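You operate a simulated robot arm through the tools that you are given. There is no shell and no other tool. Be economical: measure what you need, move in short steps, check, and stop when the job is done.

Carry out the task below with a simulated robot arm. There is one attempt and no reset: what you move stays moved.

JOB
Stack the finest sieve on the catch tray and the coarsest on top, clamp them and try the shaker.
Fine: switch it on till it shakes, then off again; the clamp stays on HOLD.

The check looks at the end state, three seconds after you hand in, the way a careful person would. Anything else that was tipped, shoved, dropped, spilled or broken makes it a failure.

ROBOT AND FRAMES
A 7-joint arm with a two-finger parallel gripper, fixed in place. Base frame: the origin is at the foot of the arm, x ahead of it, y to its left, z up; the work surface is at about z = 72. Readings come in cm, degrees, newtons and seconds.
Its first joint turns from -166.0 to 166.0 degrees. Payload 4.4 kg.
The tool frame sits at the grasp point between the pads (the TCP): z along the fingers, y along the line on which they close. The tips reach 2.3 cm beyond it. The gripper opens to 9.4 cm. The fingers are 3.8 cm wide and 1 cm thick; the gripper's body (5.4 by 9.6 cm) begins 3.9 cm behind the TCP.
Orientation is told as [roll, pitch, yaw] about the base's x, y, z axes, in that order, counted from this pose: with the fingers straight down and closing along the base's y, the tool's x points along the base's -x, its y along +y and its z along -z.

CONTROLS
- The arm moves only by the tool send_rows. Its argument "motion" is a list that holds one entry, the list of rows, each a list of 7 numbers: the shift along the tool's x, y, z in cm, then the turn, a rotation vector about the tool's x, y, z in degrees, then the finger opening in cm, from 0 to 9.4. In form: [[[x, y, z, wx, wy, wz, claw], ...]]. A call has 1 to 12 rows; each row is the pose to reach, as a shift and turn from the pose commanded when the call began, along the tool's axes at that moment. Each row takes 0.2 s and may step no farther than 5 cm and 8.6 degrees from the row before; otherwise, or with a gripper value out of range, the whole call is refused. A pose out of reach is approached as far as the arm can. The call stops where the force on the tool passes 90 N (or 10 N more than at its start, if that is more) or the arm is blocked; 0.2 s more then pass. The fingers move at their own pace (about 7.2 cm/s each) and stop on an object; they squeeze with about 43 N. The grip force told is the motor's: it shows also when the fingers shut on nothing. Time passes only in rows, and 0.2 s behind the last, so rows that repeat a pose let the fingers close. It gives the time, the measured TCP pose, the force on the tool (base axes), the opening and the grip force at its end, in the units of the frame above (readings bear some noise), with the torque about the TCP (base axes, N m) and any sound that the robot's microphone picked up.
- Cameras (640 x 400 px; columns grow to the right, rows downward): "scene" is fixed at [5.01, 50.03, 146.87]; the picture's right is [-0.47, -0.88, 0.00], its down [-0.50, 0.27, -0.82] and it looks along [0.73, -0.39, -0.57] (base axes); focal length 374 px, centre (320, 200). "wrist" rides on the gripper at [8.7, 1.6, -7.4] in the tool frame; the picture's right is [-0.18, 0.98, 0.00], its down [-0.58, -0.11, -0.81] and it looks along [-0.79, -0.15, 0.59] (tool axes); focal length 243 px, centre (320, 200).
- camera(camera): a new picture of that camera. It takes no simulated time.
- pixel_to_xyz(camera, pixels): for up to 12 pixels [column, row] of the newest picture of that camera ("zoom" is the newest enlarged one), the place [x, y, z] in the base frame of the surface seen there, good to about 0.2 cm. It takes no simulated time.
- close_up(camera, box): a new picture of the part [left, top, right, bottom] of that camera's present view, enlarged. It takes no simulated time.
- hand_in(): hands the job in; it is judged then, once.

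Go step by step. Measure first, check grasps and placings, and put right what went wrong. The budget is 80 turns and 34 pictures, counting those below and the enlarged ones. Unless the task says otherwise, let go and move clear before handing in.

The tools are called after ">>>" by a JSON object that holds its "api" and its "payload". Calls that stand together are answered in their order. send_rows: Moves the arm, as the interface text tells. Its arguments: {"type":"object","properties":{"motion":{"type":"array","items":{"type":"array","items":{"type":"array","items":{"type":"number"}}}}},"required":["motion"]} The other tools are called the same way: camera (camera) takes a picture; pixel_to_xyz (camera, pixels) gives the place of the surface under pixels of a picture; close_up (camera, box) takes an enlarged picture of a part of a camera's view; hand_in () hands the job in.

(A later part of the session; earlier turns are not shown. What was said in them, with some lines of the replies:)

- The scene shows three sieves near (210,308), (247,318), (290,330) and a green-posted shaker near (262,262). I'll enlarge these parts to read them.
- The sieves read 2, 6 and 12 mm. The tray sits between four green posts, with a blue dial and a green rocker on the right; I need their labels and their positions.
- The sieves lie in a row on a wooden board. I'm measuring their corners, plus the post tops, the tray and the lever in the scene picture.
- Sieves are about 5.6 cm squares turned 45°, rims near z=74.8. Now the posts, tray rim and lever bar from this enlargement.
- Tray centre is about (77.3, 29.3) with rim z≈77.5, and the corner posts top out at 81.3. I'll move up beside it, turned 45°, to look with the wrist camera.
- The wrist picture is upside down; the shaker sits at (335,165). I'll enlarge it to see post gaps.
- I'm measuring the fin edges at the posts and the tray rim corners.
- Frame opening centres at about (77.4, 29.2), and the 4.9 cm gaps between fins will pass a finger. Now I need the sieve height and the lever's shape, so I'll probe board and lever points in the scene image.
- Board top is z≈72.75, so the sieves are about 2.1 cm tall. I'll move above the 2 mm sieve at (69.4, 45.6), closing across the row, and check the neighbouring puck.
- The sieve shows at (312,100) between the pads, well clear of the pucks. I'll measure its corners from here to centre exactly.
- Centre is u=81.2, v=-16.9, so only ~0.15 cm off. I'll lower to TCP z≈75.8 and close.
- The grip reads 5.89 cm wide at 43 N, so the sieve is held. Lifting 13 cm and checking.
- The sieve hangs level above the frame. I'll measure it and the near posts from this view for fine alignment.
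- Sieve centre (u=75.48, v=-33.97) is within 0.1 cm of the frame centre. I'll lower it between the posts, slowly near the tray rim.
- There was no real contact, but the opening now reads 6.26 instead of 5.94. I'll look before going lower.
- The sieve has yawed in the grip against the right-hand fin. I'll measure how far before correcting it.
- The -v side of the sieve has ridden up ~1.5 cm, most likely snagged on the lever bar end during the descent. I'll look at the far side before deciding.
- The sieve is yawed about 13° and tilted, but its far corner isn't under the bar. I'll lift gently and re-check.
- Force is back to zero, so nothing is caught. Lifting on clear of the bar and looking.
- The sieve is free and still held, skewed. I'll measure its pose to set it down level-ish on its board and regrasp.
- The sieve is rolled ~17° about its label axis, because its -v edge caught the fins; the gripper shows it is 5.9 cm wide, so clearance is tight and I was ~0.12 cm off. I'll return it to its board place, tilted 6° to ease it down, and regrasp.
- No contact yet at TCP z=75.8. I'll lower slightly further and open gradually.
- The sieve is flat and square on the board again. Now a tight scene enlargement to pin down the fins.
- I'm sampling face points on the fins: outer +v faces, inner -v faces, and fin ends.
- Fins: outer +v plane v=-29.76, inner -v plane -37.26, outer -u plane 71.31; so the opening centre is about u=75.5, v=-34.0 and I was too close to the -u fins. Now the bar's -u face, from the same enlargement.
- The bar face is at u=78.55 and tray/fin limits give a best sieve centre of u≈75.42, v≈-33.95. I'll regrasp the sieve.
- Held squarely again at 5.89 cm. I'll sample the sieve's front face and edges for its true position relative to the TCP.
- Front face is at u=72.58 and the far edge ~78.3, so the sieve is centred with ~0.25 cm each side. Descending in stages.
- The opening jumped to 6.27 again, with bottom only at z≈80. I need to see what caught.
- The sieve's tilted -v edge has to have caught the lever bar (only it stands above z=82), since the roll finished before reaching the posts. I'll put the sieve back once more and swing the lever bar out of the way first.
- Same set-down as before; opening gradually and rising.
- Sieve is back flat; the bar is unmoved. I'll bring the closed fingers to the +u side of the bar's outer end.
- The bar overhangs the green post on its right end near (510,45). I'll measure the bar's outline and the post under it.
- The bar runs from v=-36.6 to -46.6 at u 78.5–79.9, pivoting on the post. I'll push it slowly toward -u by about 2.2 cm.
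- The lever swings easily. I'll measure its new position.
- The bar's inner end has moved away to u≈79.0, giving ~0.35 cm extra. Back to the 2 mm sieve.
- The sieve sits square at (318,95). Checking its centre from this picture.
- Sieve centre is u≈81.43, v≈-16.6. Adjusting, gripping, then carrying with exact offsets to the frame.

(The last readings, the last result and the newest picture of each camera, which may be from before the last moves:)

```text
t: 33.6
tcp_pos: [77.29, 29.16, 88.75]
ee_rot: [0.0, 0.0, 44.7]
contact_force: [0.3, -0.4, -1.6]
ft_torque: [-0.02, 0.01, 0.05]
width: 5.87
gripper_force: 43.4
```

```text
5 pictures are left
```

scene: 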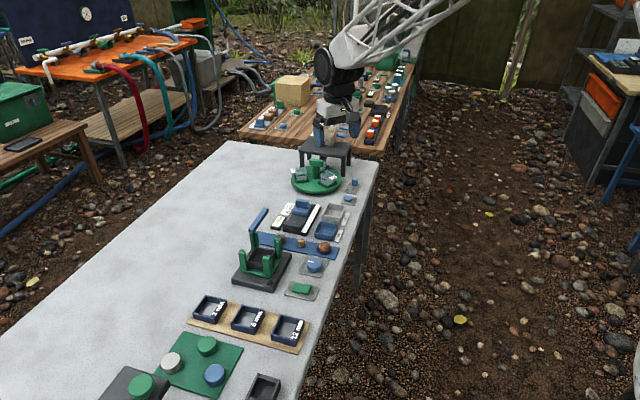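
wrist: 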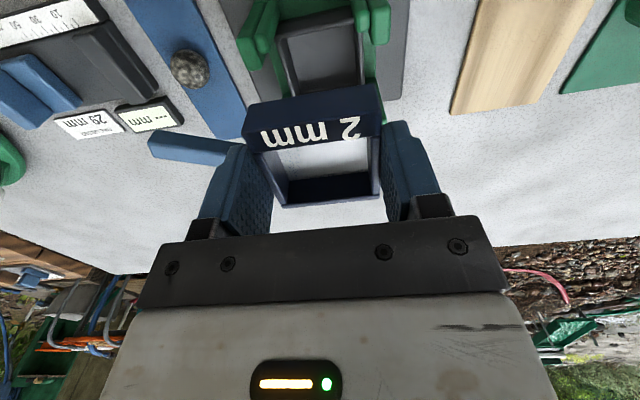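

Checking sieve front plane versus the fins from this one picture.

>>> {"api": "pixel_to_xyz", "payload": {"camera": "wrist", "pixels": [[265, 112], [285, 108], [305, 105], [330, 100], [350, 96], [370, 93], [290, 204], [330, 200], [370, 195], [250, 126], [378, 107], [310, 203]]}}

>>> {"api": "pixel_to_xyz", "payload": {"camera": "wrist", "pixels": [[252, 45], [267, 40], [246, 60], [366, 25], [380, 30], [381, 42], [365, 40], [270, 50], [286, 70], [358, 62], [150, 140], [240, 45]]}}

```text
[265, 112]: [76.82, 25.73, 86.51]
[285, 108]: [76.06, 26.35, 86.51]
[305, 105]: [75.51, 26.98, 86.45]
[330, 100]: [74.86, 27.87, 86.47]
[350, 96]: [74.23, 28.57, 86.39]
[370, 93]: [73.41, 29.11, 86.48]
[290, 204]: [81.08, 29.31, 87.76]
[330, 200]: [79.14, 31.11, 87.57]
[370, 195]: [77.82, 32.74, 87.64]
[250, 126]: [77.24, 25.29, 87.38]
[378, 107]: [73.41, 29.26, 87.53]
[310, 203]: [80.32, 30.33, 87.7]
```

```text
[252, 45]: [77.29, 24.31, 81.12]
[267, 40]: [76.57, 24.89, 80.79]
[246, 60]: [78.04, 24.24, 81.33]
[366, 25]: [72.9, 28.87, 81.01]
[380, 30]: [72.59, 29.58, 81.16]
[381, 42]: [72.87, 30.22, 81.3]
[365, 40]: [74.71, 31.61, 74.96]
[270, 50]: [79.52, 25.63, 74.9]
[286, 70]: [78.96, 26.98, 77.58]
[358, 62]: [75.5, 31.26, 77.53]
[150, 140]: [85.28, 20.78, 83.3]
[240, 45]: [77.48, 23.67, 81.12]
```

Front plane 72.54: well placed. Descending past the bar and checking the grip width.

>>> {"api": "send_rows", "payload": {"motion": [[[-0.03, 0.03, 1, 0, 0, 0, 4], [-0.03, 0.03, 1.6, 0, 0, 0, 4], [-0.03, 0.03, 2.2, 0, 0, 0, 4]]]}}

>>> {"api": "send_rows", "payload": {"motion": [[[0, 0, 0.5, 0, 0, 0, 4], [0, 0, 1, 0, 0, 0, 4]]]}}

```text
t: 34.4
tcp_pos: [77.17, 29.29, 86.61]
ee_rot: [0.1, 0.0, 44.8]
contact_force: [0.7, -0.1, -0.3]
ft_torque: [0.03, 0.03, 0.02]
width: 5.9
gripper_force: 42.7
```

```text
t: 35.0
tcp_pos: [77.29, 29.2, 85.64]
ee_rot: [0.0, -0.1, 44.8]
contact_force: [0.7, -0.3, -1.0]
ft_torque: [-0.02, -0.01, 0.01]
width: 5.91
gripper_force: 43.1
```

The bar is passed cleanly, width still 5.91. Going on to the fin tops.

>>> {"api": "send_rows", "payload": {"motion": [[[0, 0, 0.4, 0, 0, 0, 4], [0, 0, 0.8, 0, 0, 0, 4], [0, 0, 1.2, 0, 0, 0, 4], [0, 0, 1.6, 0, 0, 0, 4]]]}}

```text
t: 36.0
tcp_pos: [77.33, 29.12, 84.03]
ee_rot: [0.0, 0.0, 44.8]
contact_force: [0.1, -0.8, -0.3]
ft_torque: [-0.02, -0.02, 0.0]
width: 5.92
gripper_force: 43.1
```

Now inside the fins (bottom ≈80.9) with no force. Continuing to the tray.

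>>> {"api": "send_rows", "payload": {"motion": [[[0, 0, 0.8, 0, 0, 0, 4], [0, 0, 1.6, 0, 0, 0, 4], [0, 0, 2.4, 0, 0, 0, 4], [0, 0, 2.9, 0, 0, 0, 4]]]}}

```text
t: 37.0
tcp_pos: [77.41, 29.27, 81.13]
ee_rot: [0.0, 0.0, 44.9]
contact_force: [1.0, 0.4, -1.0]
ft_torque: [0.0, 0.02, 0.04]
width: 5.91
gripper_force: 43.2
```

Bottom is now ~78.0, just above the tray rim. Feeling for contact in small steps.

>>> {"api": "send_rows", "payload": {"motion": [[[0, 0, 0.2, 0, 0, 0, 4], [0, 0, 0.4, 0, 0, 0, 4], [0, 0, 0.5, 0, 0, 0, 4], [0, 0, 0.6, 0, 0, 0, 4]]]}}

```text
t: 38.0
tcp_pos: [77.33, 29.25, 80.7]
ee_rot: [-0.1, -0.1, 44.8]
contact_force: [-6.0, -5.5, 34.3]
ft_torque: [-0.38, 0.47, 0.0]
width: 5.91
gripper_force: 42.8
```

It touched at 34 N with TCP z=80.7, i.e. sieve bottom on the rim around 77.6. I'll ease off, release, rise and see how it has seated.

>>> {"api": "send_rows", "payload": {"motion": [[[0, 0, -0.2, 0, 0, 0, 4], [0, 0, -0.2, 0, 0, 0, 6.2], [0, 0, -0.2, 0, 0, 0, 6.6], [0, 0, -0.2, 0, 0, 0, 7.4], [0, 0, -0.2, 0, 0, 0, 7.6], [0, 0, -2, 0, 0, 0, 7.6], [0, 0, -5, 0, 0, 0, 7.6], [0, 0, -8, 0, 0, 0, 7.6]]]}}

>>> {"api": "camera", "payload": {"camera": "wrist"}}

```text
t: 39.8
tcp_pos: [77.24, 29.07, 88.45]
ee_rot: [0.1, -0.1, 44.7]
contact_force: [-0.4, 0.1, 0.2]
ft_torque: [0.0, 0.03, -0.01]
width: 7.6
gripper_force: 0.0
```

```text
4 pictures are left
```

wrist: 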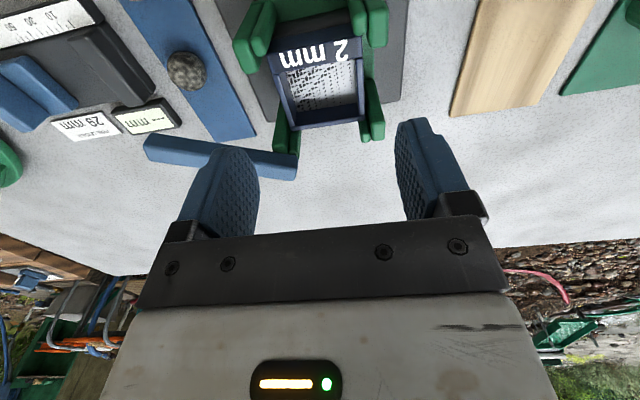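

It sits in the frame. Measuring its rim heights tells whether it is level and nested.

>>> {"api": "pixel_to_xyz", "payload": {"camera": "wrist", "pixels": [[275, 62], [342, 45], [285, 90], [357, 60], [290, 125], [360, 118], [325, 122], [310, 60], [365, 100], [290, 145], [260, 150], [285, 165]]}}

```text
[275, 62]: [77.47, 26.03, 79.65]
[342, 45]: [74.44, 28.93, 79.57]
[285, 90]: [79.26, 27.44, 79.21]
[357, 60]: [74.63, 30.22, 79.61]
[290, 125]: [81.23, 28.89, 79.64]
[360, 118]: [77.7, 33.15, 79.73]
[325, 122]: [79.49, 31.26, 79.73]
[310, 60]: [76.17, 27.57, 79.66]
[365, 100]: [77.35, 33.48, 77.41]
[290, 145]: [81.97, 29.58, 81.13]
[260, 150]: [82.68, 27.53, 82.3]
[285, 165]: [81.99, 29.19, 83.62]
```

Rim is level at 79.65, so sieves stack flat; one more brings the top to ~81.75, just under the bar's underside (82.4), so exactly the two named sieves fit. Next the 12 mm sieve.

>>> {"api": "send_rows", "payload": {"motion": [[[2.8, 3.43, 0, 0, 0, 0, 7.8], [5.6, 6.86, 0, 0, 0, 0, 7.8], [8.4, 10.3, 0, 0, 0, 0, 7.8], [11.2, 13.7, 0, 0, 0, 0, 7.8], [13.96, 17.15, 0, 0, 0, 0, 7.8], [13.96, 17.15, 4, 0, 0, 0, 7.8], [13.96, 17.15, 8.2, 0, 0, 0, 7.8], [13.96, 17.15, 8.2, 0, 0, 0, 7.8]]]}}

>>> {"api": "camera", "payload": {"camera": "wrist"}}

```text
t: 41.6
tcp_pos: [55.35, 31.63, 80.3]
ee_rot: [0.0, 0.0, 44.8]
contact_force: [1.1, -0.1, -0.4]
ft_torque: [-0.02, 0.01, 0.01]
width: 7.81
gripper_force: 0.1
```

```text
3 pictures are left
```

wrist: 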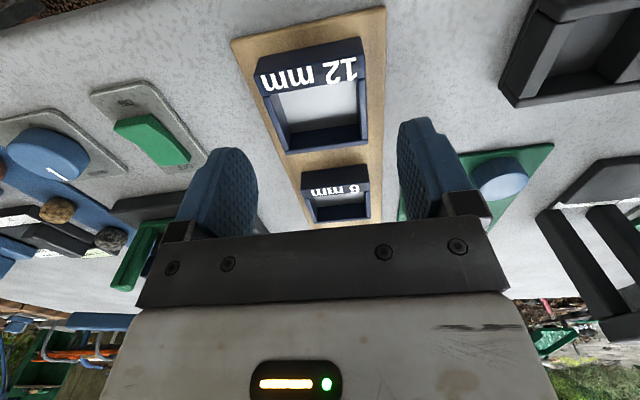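

The 12 mm sieve is at (312,95), with clear space for both pads. Measuring it, and the rocker while it's in view.

>>> {"api": "pixel_to_xyz", "payload": {"camera": "wrist", "pixels": [[275, 62], [310, 53], [345, 45], [255, 75], [364, 55], [288, 153], [330, 147], [360, 142], [365, 130], [262, 95], [366, 85], [280, 130]]}}

>>> {"api": "pixel_to_xyz", "payload": {"camera": "wrist", "pixels": [[120, 125], [135, 135], [150, 140], [165, 148], [180, 158], [150, 117], [185, 162], [160, 165], [105, 90], [200, 165], [130, 102], [145, 90]]}}

```text
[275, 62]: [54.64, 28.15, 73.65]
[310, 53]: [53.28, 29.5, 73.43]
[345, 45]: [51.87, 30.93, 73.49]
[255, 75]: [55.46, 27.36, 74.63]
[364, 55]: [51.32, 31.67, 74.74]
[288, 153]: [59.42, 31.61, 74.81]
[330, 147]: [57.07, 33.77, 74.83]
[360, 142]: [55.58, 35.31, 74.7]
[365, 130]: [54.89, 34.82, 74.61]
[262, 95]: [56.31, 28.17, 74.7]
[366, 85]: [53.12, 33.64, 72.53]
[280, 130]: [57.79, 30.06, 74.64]
```

```text
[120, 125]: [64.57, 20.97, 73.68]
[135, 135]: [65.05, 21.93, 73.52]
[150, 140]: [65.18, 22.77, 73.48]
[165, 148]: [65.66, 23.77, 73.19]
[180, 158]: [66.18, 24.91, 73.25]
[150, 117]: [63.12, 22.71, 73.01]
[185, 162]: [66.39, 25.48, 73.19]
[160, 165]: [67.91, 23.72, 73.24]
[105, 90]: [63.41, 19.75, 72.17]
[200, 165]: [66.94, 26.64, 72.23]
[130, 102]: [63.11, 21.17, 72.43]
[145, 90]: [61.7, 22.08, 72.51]
```

Front plane 58.54 and v centre -16.88: nearly centred under the tool. Gripping and carrying it back by the same offsets.

>>> {"api": "send_rows", "payload": {"motion": [[[0, -0.07, 1.5, 0, 0, 0, 7.8], [0, -0.07, 3, 0, 0, 0, 7.8], [0, -0.07, 4.4, 0, 0, 0, 7.8], [0, -0.07, 4.4, 0, 0, 0, 4], [0, -0.07, 4.4, 0, 0, 0, 4], [0, -0.07, 4.4, 0, 0, 0, 4]]]}}

>>> {"api": "send_rows", "payload": {"motion": [[[0, 0, -3, 0, 0, 0, 4], [0, 0, -7, 0, 0, 0, 4], [0, 0, -11, 0, 0, 0, 4], [0, 0, -13, 0, 0, 0, 4], [-2.8, -3.4, -13, 0, 0, 0, 4], [-5.6, -6.8, -13, 0, 0, 0, 4], [-8.4, -10.2, -13, 0, 0, 0, 4], [-11.2, -13.6, -13, 0, 0, 0, 4], [-13.96, -17.08, -13, 0, 0, 0, 4], [-13.96, -17.08, -13, 0, 0, 0, 4], [-13.96, -17.08, -13, 0, 0, 0, 4]]]}}

```text
t: 43.0
tcp_pos: [55.4, 31.42, 75.91]
ee_rot: [0.0, 0.0, 44.8]
contact_force: [0.0, 0.2, 0.2]
ft_torque: [0.01, 0.01, -0.01]
width: 5.88
gripper_force: 43.2
```

```text
t: 45.4
tcp_pos: [77.52, 29.26, 88.87]
ee_rot: [0.0, 0.0, 44.8]
contact_force: [-0.2, -0.1, 0.1]
ft_torque: [0.02, 0.0, 0.01]
width: 5.9
gripper_force: 42.7
```

Held at 5.90 cm over the frame. Descending past the bar first.

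>>> {"api": "send_rows", "payload": {"motion": [[[0, 0, 1, 0, 0, 0, 4], [0, 0, 1.7, 0, 0, 0, 4], [0, 0, 2.3, 0, 0, 0, 4], [0, 0, 2.8, 0, 0, 0, 4], [0, 0, 3.3, 0, 0, 0, 4]]]}}

>>> {"api": "send_rows", "payload": {"motion": [[[0, 0, 0.4, 0, 0, 0, 4], [0, 0, 0.8, 0, 0, 0, 4], [0, 0, 1.2, 0, 0, 0, 4], [0, 0, 1.6, 0, 0, 0, 4]]]}}

```text
t: 46.6
tcp_pos: [77.23, 29.3, 85.65]
ee_rot: [0.0, 0.0, 44.9]
contact_force: [-0.5, 0.2, -0.3]
ft_torque: [-0.02, -0.01, -0.02]
width: 5.9
gripper_force: 43.3
```

```text
t: 47.6
tcp_pos: [77.31, 29.25, 84.02]
ee_rot: [0.0, 0.1, 44.8]
contact_force: [0.5, 0.2, 0.0]
ft_torque: [0.01, 0.01, 0.0]
width: 5.91
gripper_force: 43.2
```

Inside the fins with no contact. Feeling for the lower sieve's rim.

>>> {"api": "send_rows", "payload": {"motion": [[[0, 0, 0.4, 0, 0, 0, 4], [0, 0, 0.8, 0, 0, 0, 4], [0, 0, 1.0, 0, 0, 0, 4], [0, 0, 1.15, 0, 0, 0, 4], [0, 0, 1.25, 0, 0, 0, 4]]]}}

```text
t: 48.8
tcp_pos: [77.49, 29.17, 82.95]
ee_rot: [-0.1, -0.2, 44.8]
contact_force: [-3.3, -3.9, 35.2]
ft_torque: [-0.25, 0.31, -0.01]
width: 5.93
gripper_force: 43.0
```

Contact at 35 N right at the expected height. Easing, releasing and rising.

>>> {"api": "send_rows", "payload": {"motion": [[[0, 0, -0.15, 0, 0, 0, 4], [0, 0, -0.15, 0, 0, 0, 6.2], [0, 0, -0.15, 0, 0, 0, 6.6], [0, 0, -0.15, 0, 0, 0, 7.4], [0, 0, -0.15, 0, 0, 0, 7.6], [0, 0, -2, 0, 0, 0, 7.6], [0, 0, -5, 0, 0, 0, 7.6], [0, 0, -8, 0, 0, 0, 7.6]]]}}

>>> {"api": "camera", "payload": {"camera": "wrist"}}

```text
t: 50.6
tcp_pos: [77.42, 29.11, 90.74]
ee_rot: [0.0, 0.0, 44.8]
contact_force: [-0.4, 0.9, 0.0]
ft_torque: [-0.01, -0.04, -0.02]
width: 7.6
gripper_force: 0.1
```

```text
2 pictures are left
```

wrist: 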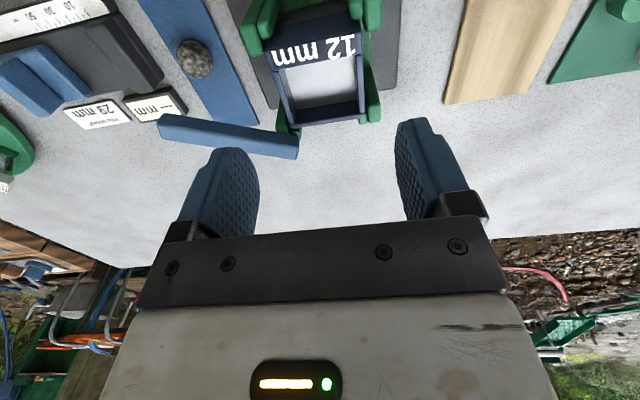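

Measuring the stack top, the bar and its pivot end for the closing swing.

>>> {"api": "pixel_to_xyz", "payload": {"camera": "wrist", "pixels": [[275, 65], [350, 45], [288, 122], [360, 117], [280, 90], [357, 75], [162, 118], [158, 130], [295, 157], [298, 140], [230, 125], [160, 138]]}}

>>> {"api": "pixel_to_xyz", "payload": {"camera": "wrist", "pixels": [[165, 122], [230, 138], [260, 142], [290, 155], [296, 148], [285, 142], [260, 30], [368, 20], [372, 120], [285, 128], [245, 30], [200, 127]]}}

```text
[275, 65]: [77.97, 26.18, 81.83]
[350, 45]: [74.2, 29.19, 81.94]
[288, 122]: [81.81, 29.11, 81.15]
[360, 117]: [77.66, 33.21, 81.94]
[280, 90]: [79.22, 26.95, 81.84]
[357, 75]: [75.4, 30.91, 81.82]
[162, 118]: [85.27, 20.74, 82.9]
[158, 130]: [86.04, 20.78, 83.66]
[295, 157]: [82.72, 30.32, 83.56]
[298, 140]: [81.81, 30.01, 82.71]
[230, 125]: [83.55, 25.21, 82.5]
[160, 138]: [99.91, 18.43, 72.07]
```

```text
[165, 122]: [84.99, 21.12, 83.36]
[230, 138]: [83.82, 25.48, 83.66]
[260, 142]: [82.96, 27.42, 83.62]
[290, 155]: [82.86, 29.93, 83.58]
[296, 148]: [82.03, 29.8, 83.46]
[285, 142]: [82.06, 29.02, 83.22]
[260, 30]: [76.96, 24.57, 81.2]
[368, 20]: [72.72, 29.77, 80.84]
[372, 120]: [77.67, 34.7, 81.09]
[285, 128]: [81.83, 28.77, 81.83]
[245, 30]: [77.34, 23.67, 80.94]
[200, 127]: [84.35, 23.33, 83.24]
```

Stack top is level at z≈81.85, with the bar underside at 82.4, so the bar can swing over. I'll take the closed fingers to the bar's outer end on its trailing side.

>>> {"api": "send_rows", "payload": {"motion": [[[-1.5, -3.8, 0, 0, 0, 0, 0], [-3, -7.6, 0, 0, 0, 0, 0], [-4.6, -11.35, 0, 0, 0, 0, 0], [-4.6, -11.35, 3, 0, 0, 0, 0], [-4.6, -11.35, 5.85, 0, 0, 0, 0], [-4.6, -11.35, 5.85, 0, 0, 0, 0]]]}}

```text
t: 52.0
tcp_pos: [88.59, 24.4, 84.83]
ee_rot: [-0.1, 0.0, 44.8]
contact_force: [0.4, -0.1, -0.7]
ft_torque: [0.02, -0.01, -0.01]
width: 0.0
gripper_force: 42.6
```

In position beside the bar. Sweeping it around the pivot in an arc, to about 100° first.

>>> {"api": "send_rows", "payload": {"motion": [[[0.9, 0.41, 0, 0, 0, 0, 0], [1.6, 0.5, 0, 0, 0, 0, 0], [2.2, 0.57, 0, 0, 0, 0, 0], [2.8, 0.77, 0, 0, 0, 0, 0], [3.44, 0.98, 0, 0, 0, 0, 0], [4.0, 1.3, 0, 0, 0, 0, 0], [4.6, 1.66, 0, 0, 0, 0, 0], [5.64, 2.59, 0, 0, 0, 0, 0], [6.2, 3.35, 0, 0, 0, 0, 0], [6.7, 4.15, 0, 0, 0, 0, 0], [7.26, 5.83, 0, 0, 0, 0, 0], [7.51, 6.67, 0, 0, 0, 0, 0]]]}}

```text
t: 54.6
tcp_pos: [78.45, 23.87, 84.85]
ee_rot: [0.0, 0.0, 44.8]
contact_force: [-0.2, -0.2, 0.1]
ft_torque: [-0.01, -0.01, 0.01]
width: 0.0
gripper_force: 42.8
```

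No resistance so far. Continuing toward 135°, over the stack.

>>> {"api": "send_rows", "payload": {"motion": [[[0.13, 0.93, 0, 0, 0, 0, 0], [0.12, 1.68, 0, 0, 0, 0, 0], [0.05, 2.45, 0, 0, 0, 0, 0], [-0.07, 2.98, 0, 0, 0, 0, 0], [-0.23, 3.51, 0, 0, 0, 0, 0]]]}}

>>> {"api": "pixel_to_xyz", "payload": {"camera": "scene", "pixels": [[266, 240], [260, 238]]}}

```text
t: 55.8
tcp_pos: [76.27, 26.38, 84.9]
ee_rot: [-0.1, 0.0, 44.7]
contact_force: [-0.6, 0.2, -1.2]
ft_torque: [0.02, 0.03, -0.03]
width: 0.0
gripper_force: 41.9
```

```text
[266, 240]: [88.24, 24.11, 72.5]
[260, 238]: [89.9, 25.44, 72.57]
```

Still no resistance at ~135°. One picture to see where the bar lies.

>>> {"api": "close_up", "payload": {"camera": "scene", "box": [225, 195, 335, 305]}}

```text
3.64 times, centred on (280, 250) of scene
```

zoom: 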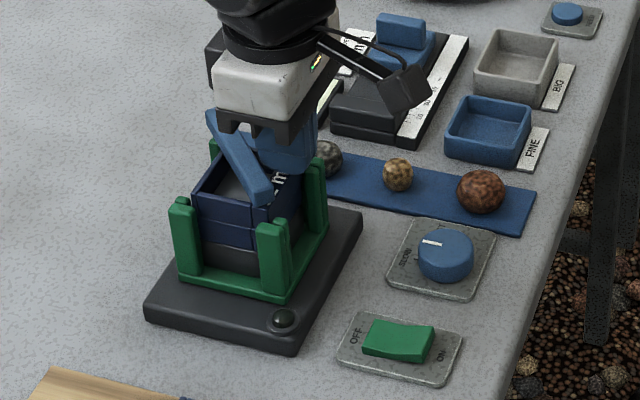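

The bar lies over the stack; measuring its exact direction, and the rocker while visible.

>>> {"api": "pixel_to_xyz", "payload": {"camera": "zoom", "pixels": [[208, 115], [210, 125], [252, 195], [262, 198], [240, 160], [225, 140], [230, 165], [260, 180], [270, 190], [248, 150], [195, 190], [215, 205]]}}

>>> {"api": "pixel_to_xyz", "payload": {"camera": "zoom", "pixels": [[375, 325], [385, 335], [400, 338], [415, 340], [428, 345], [368, 345], [420, 355], [395, 330], [355, 335], [440, 355], [380, 350], [400, 355]]}}

```text
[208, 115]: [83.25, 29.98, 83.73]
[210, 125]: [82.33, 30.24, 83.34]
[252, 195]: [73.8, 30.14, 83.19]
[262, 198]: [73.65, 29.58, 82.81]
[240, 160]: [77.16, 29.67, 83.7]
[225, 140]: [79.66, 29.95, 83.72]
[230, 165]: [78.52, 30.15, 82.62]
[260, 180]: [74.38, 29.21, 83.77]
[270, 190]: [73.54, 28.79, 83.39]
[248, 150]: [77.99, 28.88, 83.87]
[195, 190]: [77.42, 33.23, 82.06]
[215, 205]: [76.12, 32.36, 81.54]
```

```text
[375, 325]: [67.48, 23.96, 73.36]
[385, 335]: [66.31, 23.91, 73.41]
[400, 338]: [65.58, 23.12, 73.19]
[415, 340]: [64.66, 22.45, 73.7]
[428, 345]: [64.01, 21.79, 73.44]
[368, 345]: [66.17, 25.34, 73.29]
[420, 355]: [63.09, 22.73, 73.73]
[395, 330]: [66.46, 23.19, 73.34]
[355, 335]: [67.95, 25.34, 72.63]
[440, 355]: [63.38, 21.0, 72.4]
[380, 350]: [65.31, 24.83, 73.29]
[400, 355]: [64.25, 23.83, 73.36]
```

The bar runs exactly along -x across the stack centre (y≈29.5), about 0.2 cm ahead of the fingers. A gentle nudge of up to 0.5 cm will tell if it is against a stop.

>>> {"api": "send_rows", "payload": {"motion": [[[-0.1, 0.1, 0, 0, 0, 0, 0], [-0.2, 0.2, 0, 0, 0, 0, 0], [-0.3, 0.3, 0, 0, 0, 0, 0], [-0.37, 0.37, 0, 0, 0, 0, 0], [-0.37, 0.37, 0, 0, 0, 0, 0]]]}}

```text
t: 57.0
tcp_pos: [76.15, 27.09, 84.74]
ee_rot: [-0.1, 0.0, 44.8]
contact_force: [-18.3, -21.4, -1.5]
ft_torque: [-0.41, 0.34, 0.23]
width: 0.0
gripper_force: 42.1
```

Resistance of ~28 N: the lever is against its stop, i.e. HOLD. Backing off and rising before going to the rocker.

>>> {"api": "send_rows", "payload": {"motion": [[[0.3, -0.3, 0, 0, 0, 0, 0], [0.7, -0.7, 0, 0, 0, 0, 0], [0.7, -0.7, -3, 0, 0, 0, 0], [0.7, -0.7, -6, 0, 0, 0, 0]]]}}

```text
t: 58.0
tcp_pos: [76.27, 26.05, 90.91]
ee_rot: [0.0, -0.1, 44.8]
contact_force: [1.0, -0.4, 0.0]
ft_torque: [0.02, 0.01, 0.01]
width: 0.01
gripper_force: 42.3
```

Rocker centre is about u=62.7, v=-29.9 with the ON end (low u) raised to 73.7. Moving the closed fingers above the ON end.

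>>> {"api": "send_rows", "payload": {"motion": [[[4, 1.85, 0, 0, 0, 0, 0], [8, 3.7, 0, 0, 0, 0, 0], [12.15, 5.55, 0, 0, 0, 0, 0], [12.15, 5.55, 4.5, 0, 0, 0, 0], [12.15, 5.55, 9, 0, 0, 0, 0], [12.15, 5.55, 12.5, 0, 0, 0, 0], [12.15, 5.55, 12.5, 0, 0, 0, 0]]]}}

```text
t: 59.6
tcp_pos: [63.83, 21.42, 78.26]
ee_rot: [0.0, 0.0, 44.9]
contact_force: [0.9, 0.3, 0.0]
ft_torque: [-0.02, -0.03, 0.0]
width: 0.01
gripper_force: 42.4
```

Above the ON end. Pressing down in small steps while listening for the shaker.

>>> {"api": "send_rows", "payload": {"motion": [[[0, 0, 1.2, 0, 0, 0, 0], [0, 0, 2, 0, 0, 0, 0], [0, 0, 2.3, 0, 0, 0, 0], [0, 0, 2.5, 0, 0, 0, 0], [0, 0, 2.65, 0, 0, 0, 0], [0, 0, 2.75, 0, 0, 0, 0]]]}}

```text
t: 61.0
tcp_pos: [63.72, 21.37, 75.78]
ee_rot: [-0.1, -0.2, 44.8]
contact_force: [-22.2, -7.4, 43.0]
ft_torque: [0.44, -0.05, 0.19]
width: 0.0
gripper_force: 42.5
```

43 N but no sound yet at tip z≈73.5. Pressing slightly further.

>>> {"api": "send_rows", "payload": {"motion": [[[0, 0, 0.1, 0, 0, 0, 0], [0, 0, 0.2, 0, 0, 0, 0], [0, 0, 0.3, 0, 0, 0, 0], [0, 0, 0.3, 0, 0, 0, 0]]]}}

```text
t: 61.5
tcp_pos: [63.82, 21.37, 75.84]
ee_rot: [-0.2, -0.2, 44.8]
contact_force: [-7.0, -2.4, 13.5]
ft_torque: [0.13, -0.04, 0.16]
width: 0.02
gripper_force: 42.3
stopped in row 2: the force on the tool passed its limit at 96 N (the readings are from after the stop); the commanded pose is now the measured one
```

Torques show contact at the fingers' +u edge (u≈62.1), near the rocker's pivot, so it is jamming there. I'll lift, shift 1 cm outward on the ON end and press again.

>>> {"api": "send_rows", "payload": {"motion": [[[0, 0, -0.8, 0, 0, 0, 0], [1, 0, -0.8, 0, 0, 0, 0], [1, 0, -0.2, 0, 0, 0, 0], [1, 0, 0.1, 0, 0, 0, 0], [1, 0, 0.3, 0, 0, 0, 0], [1, 0, 0.45, 0, 0, 0, 0]]]}}

```text
t: 62.9
tcp_pos: [63.29, 20.7, 75.75]
ee_rot: [-0.1, -0.2, 44.8]
contact_force: [-9.5, -7.0, 21.1]
ft_torque: [0.15, -0.06, 0.1]
width: 0.0
gripper_force: 42.0
stopped in row 6: the force on the tool passed its limit at 100 N (the readings are from after the stop); the commanded pose is now the measured one
```

The contact normal now slopes up toward OFF, as if the ON half is already down at its stop. I'll lift, wait a little and listen.

>>> {"api": "send_rows", "payload": {"motion": [[[0, 0, -2, 0, 0, 0, 0], [0, 0, -5, 0, 0, 0, 0], [0, 0, -5, 0, 0, 0, 0], [0, 0, -5, 0, 0, 0, 0], [0, 0, -5, 0, 0, 0, 0], [0, 0, -5, 0, 0, 0, 0]]]}}

```text
t: 64.3
tcp_pos: [63.2, 20.65, 80.54]
ee_rot: [-0.2, -0.2, 44.7]
contact_force: [-0.8, 0.3, -0.1]
ft_torque: [0.0, -0.01, -0.03]
width: 0.0
gripper_force: 42.1
```

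No sound. I'll move the arm aside and spend the last picture on rocker, lamp and lever together.

>>> {"api": "send_rows", "payload": {"motion": [[[0, -3, -3, 0, 0, 0, 0], [0, -6.5, -6, 0, 0, 0, 0], [0, -10, -8, 0, 0, 0, 0], [0, -14, -8, 0, 0, 0, 0]]]}}

>>> {"api": "close_up", "payload": {"camera": "scene", "box": [238, 215, 328, 305]}}

```text
t: 65.3
tcp_pos: [72.92, 10.88, 88.63]
ee_rot: [-0.2, -0.3, 44.8]
contact_force: [-0.2, -1.3, 0.4]
ft_torque: [0.02, -0.01, -0.01]
width: 0.0
gripper_force: 42.1
```

```text
4.44 times, centred on (283, 260) of scene
```

zoom: 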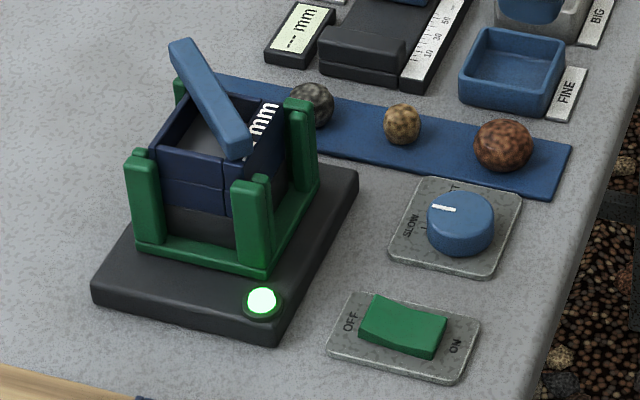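

The lamp at (262,300) glows green and the rocker is ON: the shaker is running. I'll measure the lever and the rocker's raised OFF end.

>>> {"api": "pixel_to_xyz", "payload": {"camera": "zoom", "pixels": [[228, 150], [205, 115], [180, 70], [240, 148], [240, 125], [172, 50], [375, 300], [365, 330], [385, 325], [405, 330], [430, 335], [435, 350]]}}

>>> {"api": "pixel_to_xyz", "payload": {"camera": "zoom", "pixels": [[180, 155], [200, 160], [262, 120], [155, 150], [180, 175], [180, 200], [210, 190], [213, 170], [215, 205], [140, 155], [255, 190], [300, 105]]}}

```text
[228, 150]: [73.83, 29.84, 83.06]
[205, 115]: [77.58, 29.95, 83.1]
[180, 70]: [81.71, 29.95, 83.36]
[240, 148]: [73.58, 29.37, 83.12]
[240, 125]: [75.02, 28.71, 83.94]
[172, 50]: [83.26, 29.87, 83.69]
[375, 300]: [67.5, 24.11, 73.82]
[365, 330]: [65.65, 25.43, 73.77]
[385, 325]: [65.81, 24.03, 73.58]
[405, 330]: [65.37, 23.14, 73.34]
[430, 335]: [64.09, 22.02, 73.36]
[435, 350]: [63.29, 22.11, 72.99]
```

```text
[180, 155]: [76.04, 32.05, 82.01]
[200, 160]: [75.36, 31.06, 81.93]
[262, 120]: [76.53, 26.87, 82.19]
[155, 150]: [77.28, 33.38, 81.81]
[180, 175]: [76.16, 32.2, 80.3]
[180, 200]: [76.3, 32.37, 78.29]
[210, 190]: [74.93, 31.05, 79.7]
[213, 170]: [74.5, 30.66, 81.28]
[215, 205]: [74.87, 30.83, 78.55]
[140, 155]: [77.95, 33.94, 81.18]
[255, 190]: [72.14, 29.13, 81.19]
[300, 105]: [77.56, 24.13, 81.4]
```

Lever is exactly on line over the stack (y≈29.25), stack intact. Now I go to the raised OFF end (u≈64.8) and press it.

>>> {"api": "send_rows", "payload": {"motion": [[[-1.6, 3.6, 0, 0, 0, 0, 0], [-3.2, 7.2, 0, 0, 0, 0, 0], [-4.8, 10.8, 0, 0, 0, 0, 0], [-6.15, 13.95, 0, 0, 0, 0, 0], [-6.15, 13.95, 4, 0, 0, 0, 0], [-6.15, 13.95, 8, 0, 0, 0, 0], [-6.15, 13.95, 10.3, 0, 0, 0, 0], [-6.15, 13.95, 10.3, 0, 0, 0, 0]]]}}

>>> {"api": "pixel_to_xyz", "payload": {"camera": "zoom", "pixels": [[280, 330], [300, 285], [262, 300], [285, 315], [262, 290]]}}

```text
t: 67.1
tcp_pos: [67.53, 25.07, 78.19]
ee_rot: [-0.2, -0.3, 44.8]
contact_force: [0.3, -0.3, 0.1]
ft_torque: [0.0, 0.01, -0.01]
width: 0.01
gripper_force: 42.5
```

```text
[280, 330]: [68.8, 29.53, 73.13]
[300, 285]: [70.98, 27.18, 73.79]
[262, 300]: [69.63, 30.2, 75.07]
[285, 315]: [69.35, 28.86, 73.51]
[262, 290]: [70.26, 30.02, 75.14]
```

Positioned at u≈65.5, v≈-30.0, clear of the base edge (u≈69.5). Pressing down.

>>> {"api": "send_rows", "payload": {"motion": [[[0, 0, 1.2, 0, 0, 0, 0], [0, 0, 1.9, 0, 0, 0, 0], [0, 0, 2.2, 0, 0, 0, 0], [0, 0, 2.4, 0, 0, 0, 0], [0, 0, 2.55, 0, 0, 0, 0]]]}}

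```text
t: 68.3
tcp_pos: [67.61, 25.11, 75.7]
ee_rot: [-0.2, -0.3, 44.8]
contact_force: [-2.9, -2.3, 17.0]
ft_torque: [-0.29, 0.25, 0.02]
width: 0.04
gripper_force: 42.4
```

17 N only; I'll press somewhat further to be sure that it snaps over.

>>> {"api": "send_rows", "payload": {"motion": [[[0, 0, 0.1, 0, 0, 0, 0], [0, 0, 0.18, 0, 0, 0, 0], [0, 0, 0.25, 0, 0, 0, 0]]]}}

```text
t: 69.1
tcp_pos: [67.71, 25.1, 75.69]
ee_rot: [-0.2, -0.4, 44.8]
contact_force: [-16.7, -4.1, 76.4]
ft_torque: [-1.09, 1.41, -0.08]
width: 0.0
gripper_force: 42.9
```

Tip is at 73.4, below the raised end's 73.8, so OFF should be down. I'll check by touch farther out on the OFF end, where pressing is harmless.

>>> {"api": "send_rows", "payload": {"motion": [[[0, 0, -1, 0, 0, 0, 0], [-0.8, 0, -1, 0, 0, 0, 0], [-0.8, 0, -0.6, 0, 0, 0, 0], [-0.8, 0, -0.35, 0, 0, 0, 0], [-0.8, 0, -0.25, 0, 0, 0, 0], [-0.8, 0, -0.25, 0, 0, 0, 0]]]}}

```text
t: 70.5
tcp_pos: [68.23, 25.56, 75.69]
ee_rot: [-0.1, -0.2, 44.8]
contact_force: [0.1, 0.1, 0.6]
ft_torque: [-0.02, -0.01, 0.0]
width: 0.0
gripper_force: 42.5
```

No contact at tip 73.4 with the OFF end there, so it stays down. One gentle seating press, then I rise and move clear.

>>> {"api": "send_rows", "payload": {"motion": [[[0, 0, 0.1, 0, 0, 0, 0], [0, 0, 0.2, 0, 0, 0, 0], [0, 0, 0.28, 0, 0, 0, 0]]]}}

>>> {"api": "send_rows", "payload": {"motion": [[[0, 0, -1.5, 0, 0, 0, 0], [0, 0, -5, 0, 0, 0, 0], [0, 0, -9, 0, 0, 0, 0], [3.5, -2.5, -12, 0, 0, 0, 0], [7, -5, -15, 0, 0, 0, 0], [7, -5, -18, 0, 0, 0, 0], [7, -5, -18, 0, 0, 0, 0], [7, -5, -18, 0, 0, 0, 0]]]}}

```text
t: 71.3
tcp_pos: [68.13, 25.7, 75.72]
ee_rot: [-0.1, -0.5, 44.8]
contact_force: [-10.4, -1.0, 43.5]
ft_torque: [-0.57, 0.8, -0.17]
width: 0.01
gripper_force: 42.8
```

```text
refused: row 4 steps farther than a row can; nothing moved
```

It is seated firmly at 43 N. Rising with smaller steps.

>>> {"api": "send_rows", "payload": {"motion": [[[0, 0, -1.5, 0, 0, 0, 0], [0, 0, -5, 0, 0, 0, 0], [0, 0, -9, 0, 0, 0, 0], [0, 0, -13, 0, 0, 0, 0], [3, -2, -15, 0, 0, 0, 0], [6, -4, -17, 0, 0, 0, 0], [6, -4, -17, 0, 0, 0, 0], [6, -4, -17, 0, 0, 0, 0]]]}}

```text
t: 73.1
tcp_pos: [66.69, 18.37, 92.52]
ee_rot: [-0.1, -0.2, 44.9]
contact_force: [-0.5, -0.9, -0.3]
ft_torque: [0.02, -0.02, 0.02]
width: 0.0
gripper_force: 42.2
```

The arm is clear and touching nothing. The lever was on its stop over the stack, and by touch the OFF end of the rocker is down, so I'm handing in.

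>>> {"api": "hand_in", "payload": {}}

```text
The job is handed in.
```

I handed in with the 2 mm sieve on the catch tray, the 12 mm sieve on top, the clamp bar across them, and the shaker switched on and then off again.

- **Sieves:** I used only the two you named. The 6 mm sieve stays on its board, because a third one would stand too high for the bar to swing over.
- **Clamp:** the bar is against its stop across the centre of the stack. I never saw a HOLD label, so I took that stop to be HOLD.
- **Shaker:** I know it ran because the lamp turned green. I heard no sound and didn't see it shake.
- **Off:** I had no pictures left, so I checked by touch only. The OFF end of the switch is down and stays down.
- **2 mm sieve:** it caught on the parked clamp bar twice and tilted in the grip. I set it back on its board each time (a small drop on one side) and swung the bar aside. The third try seated level.
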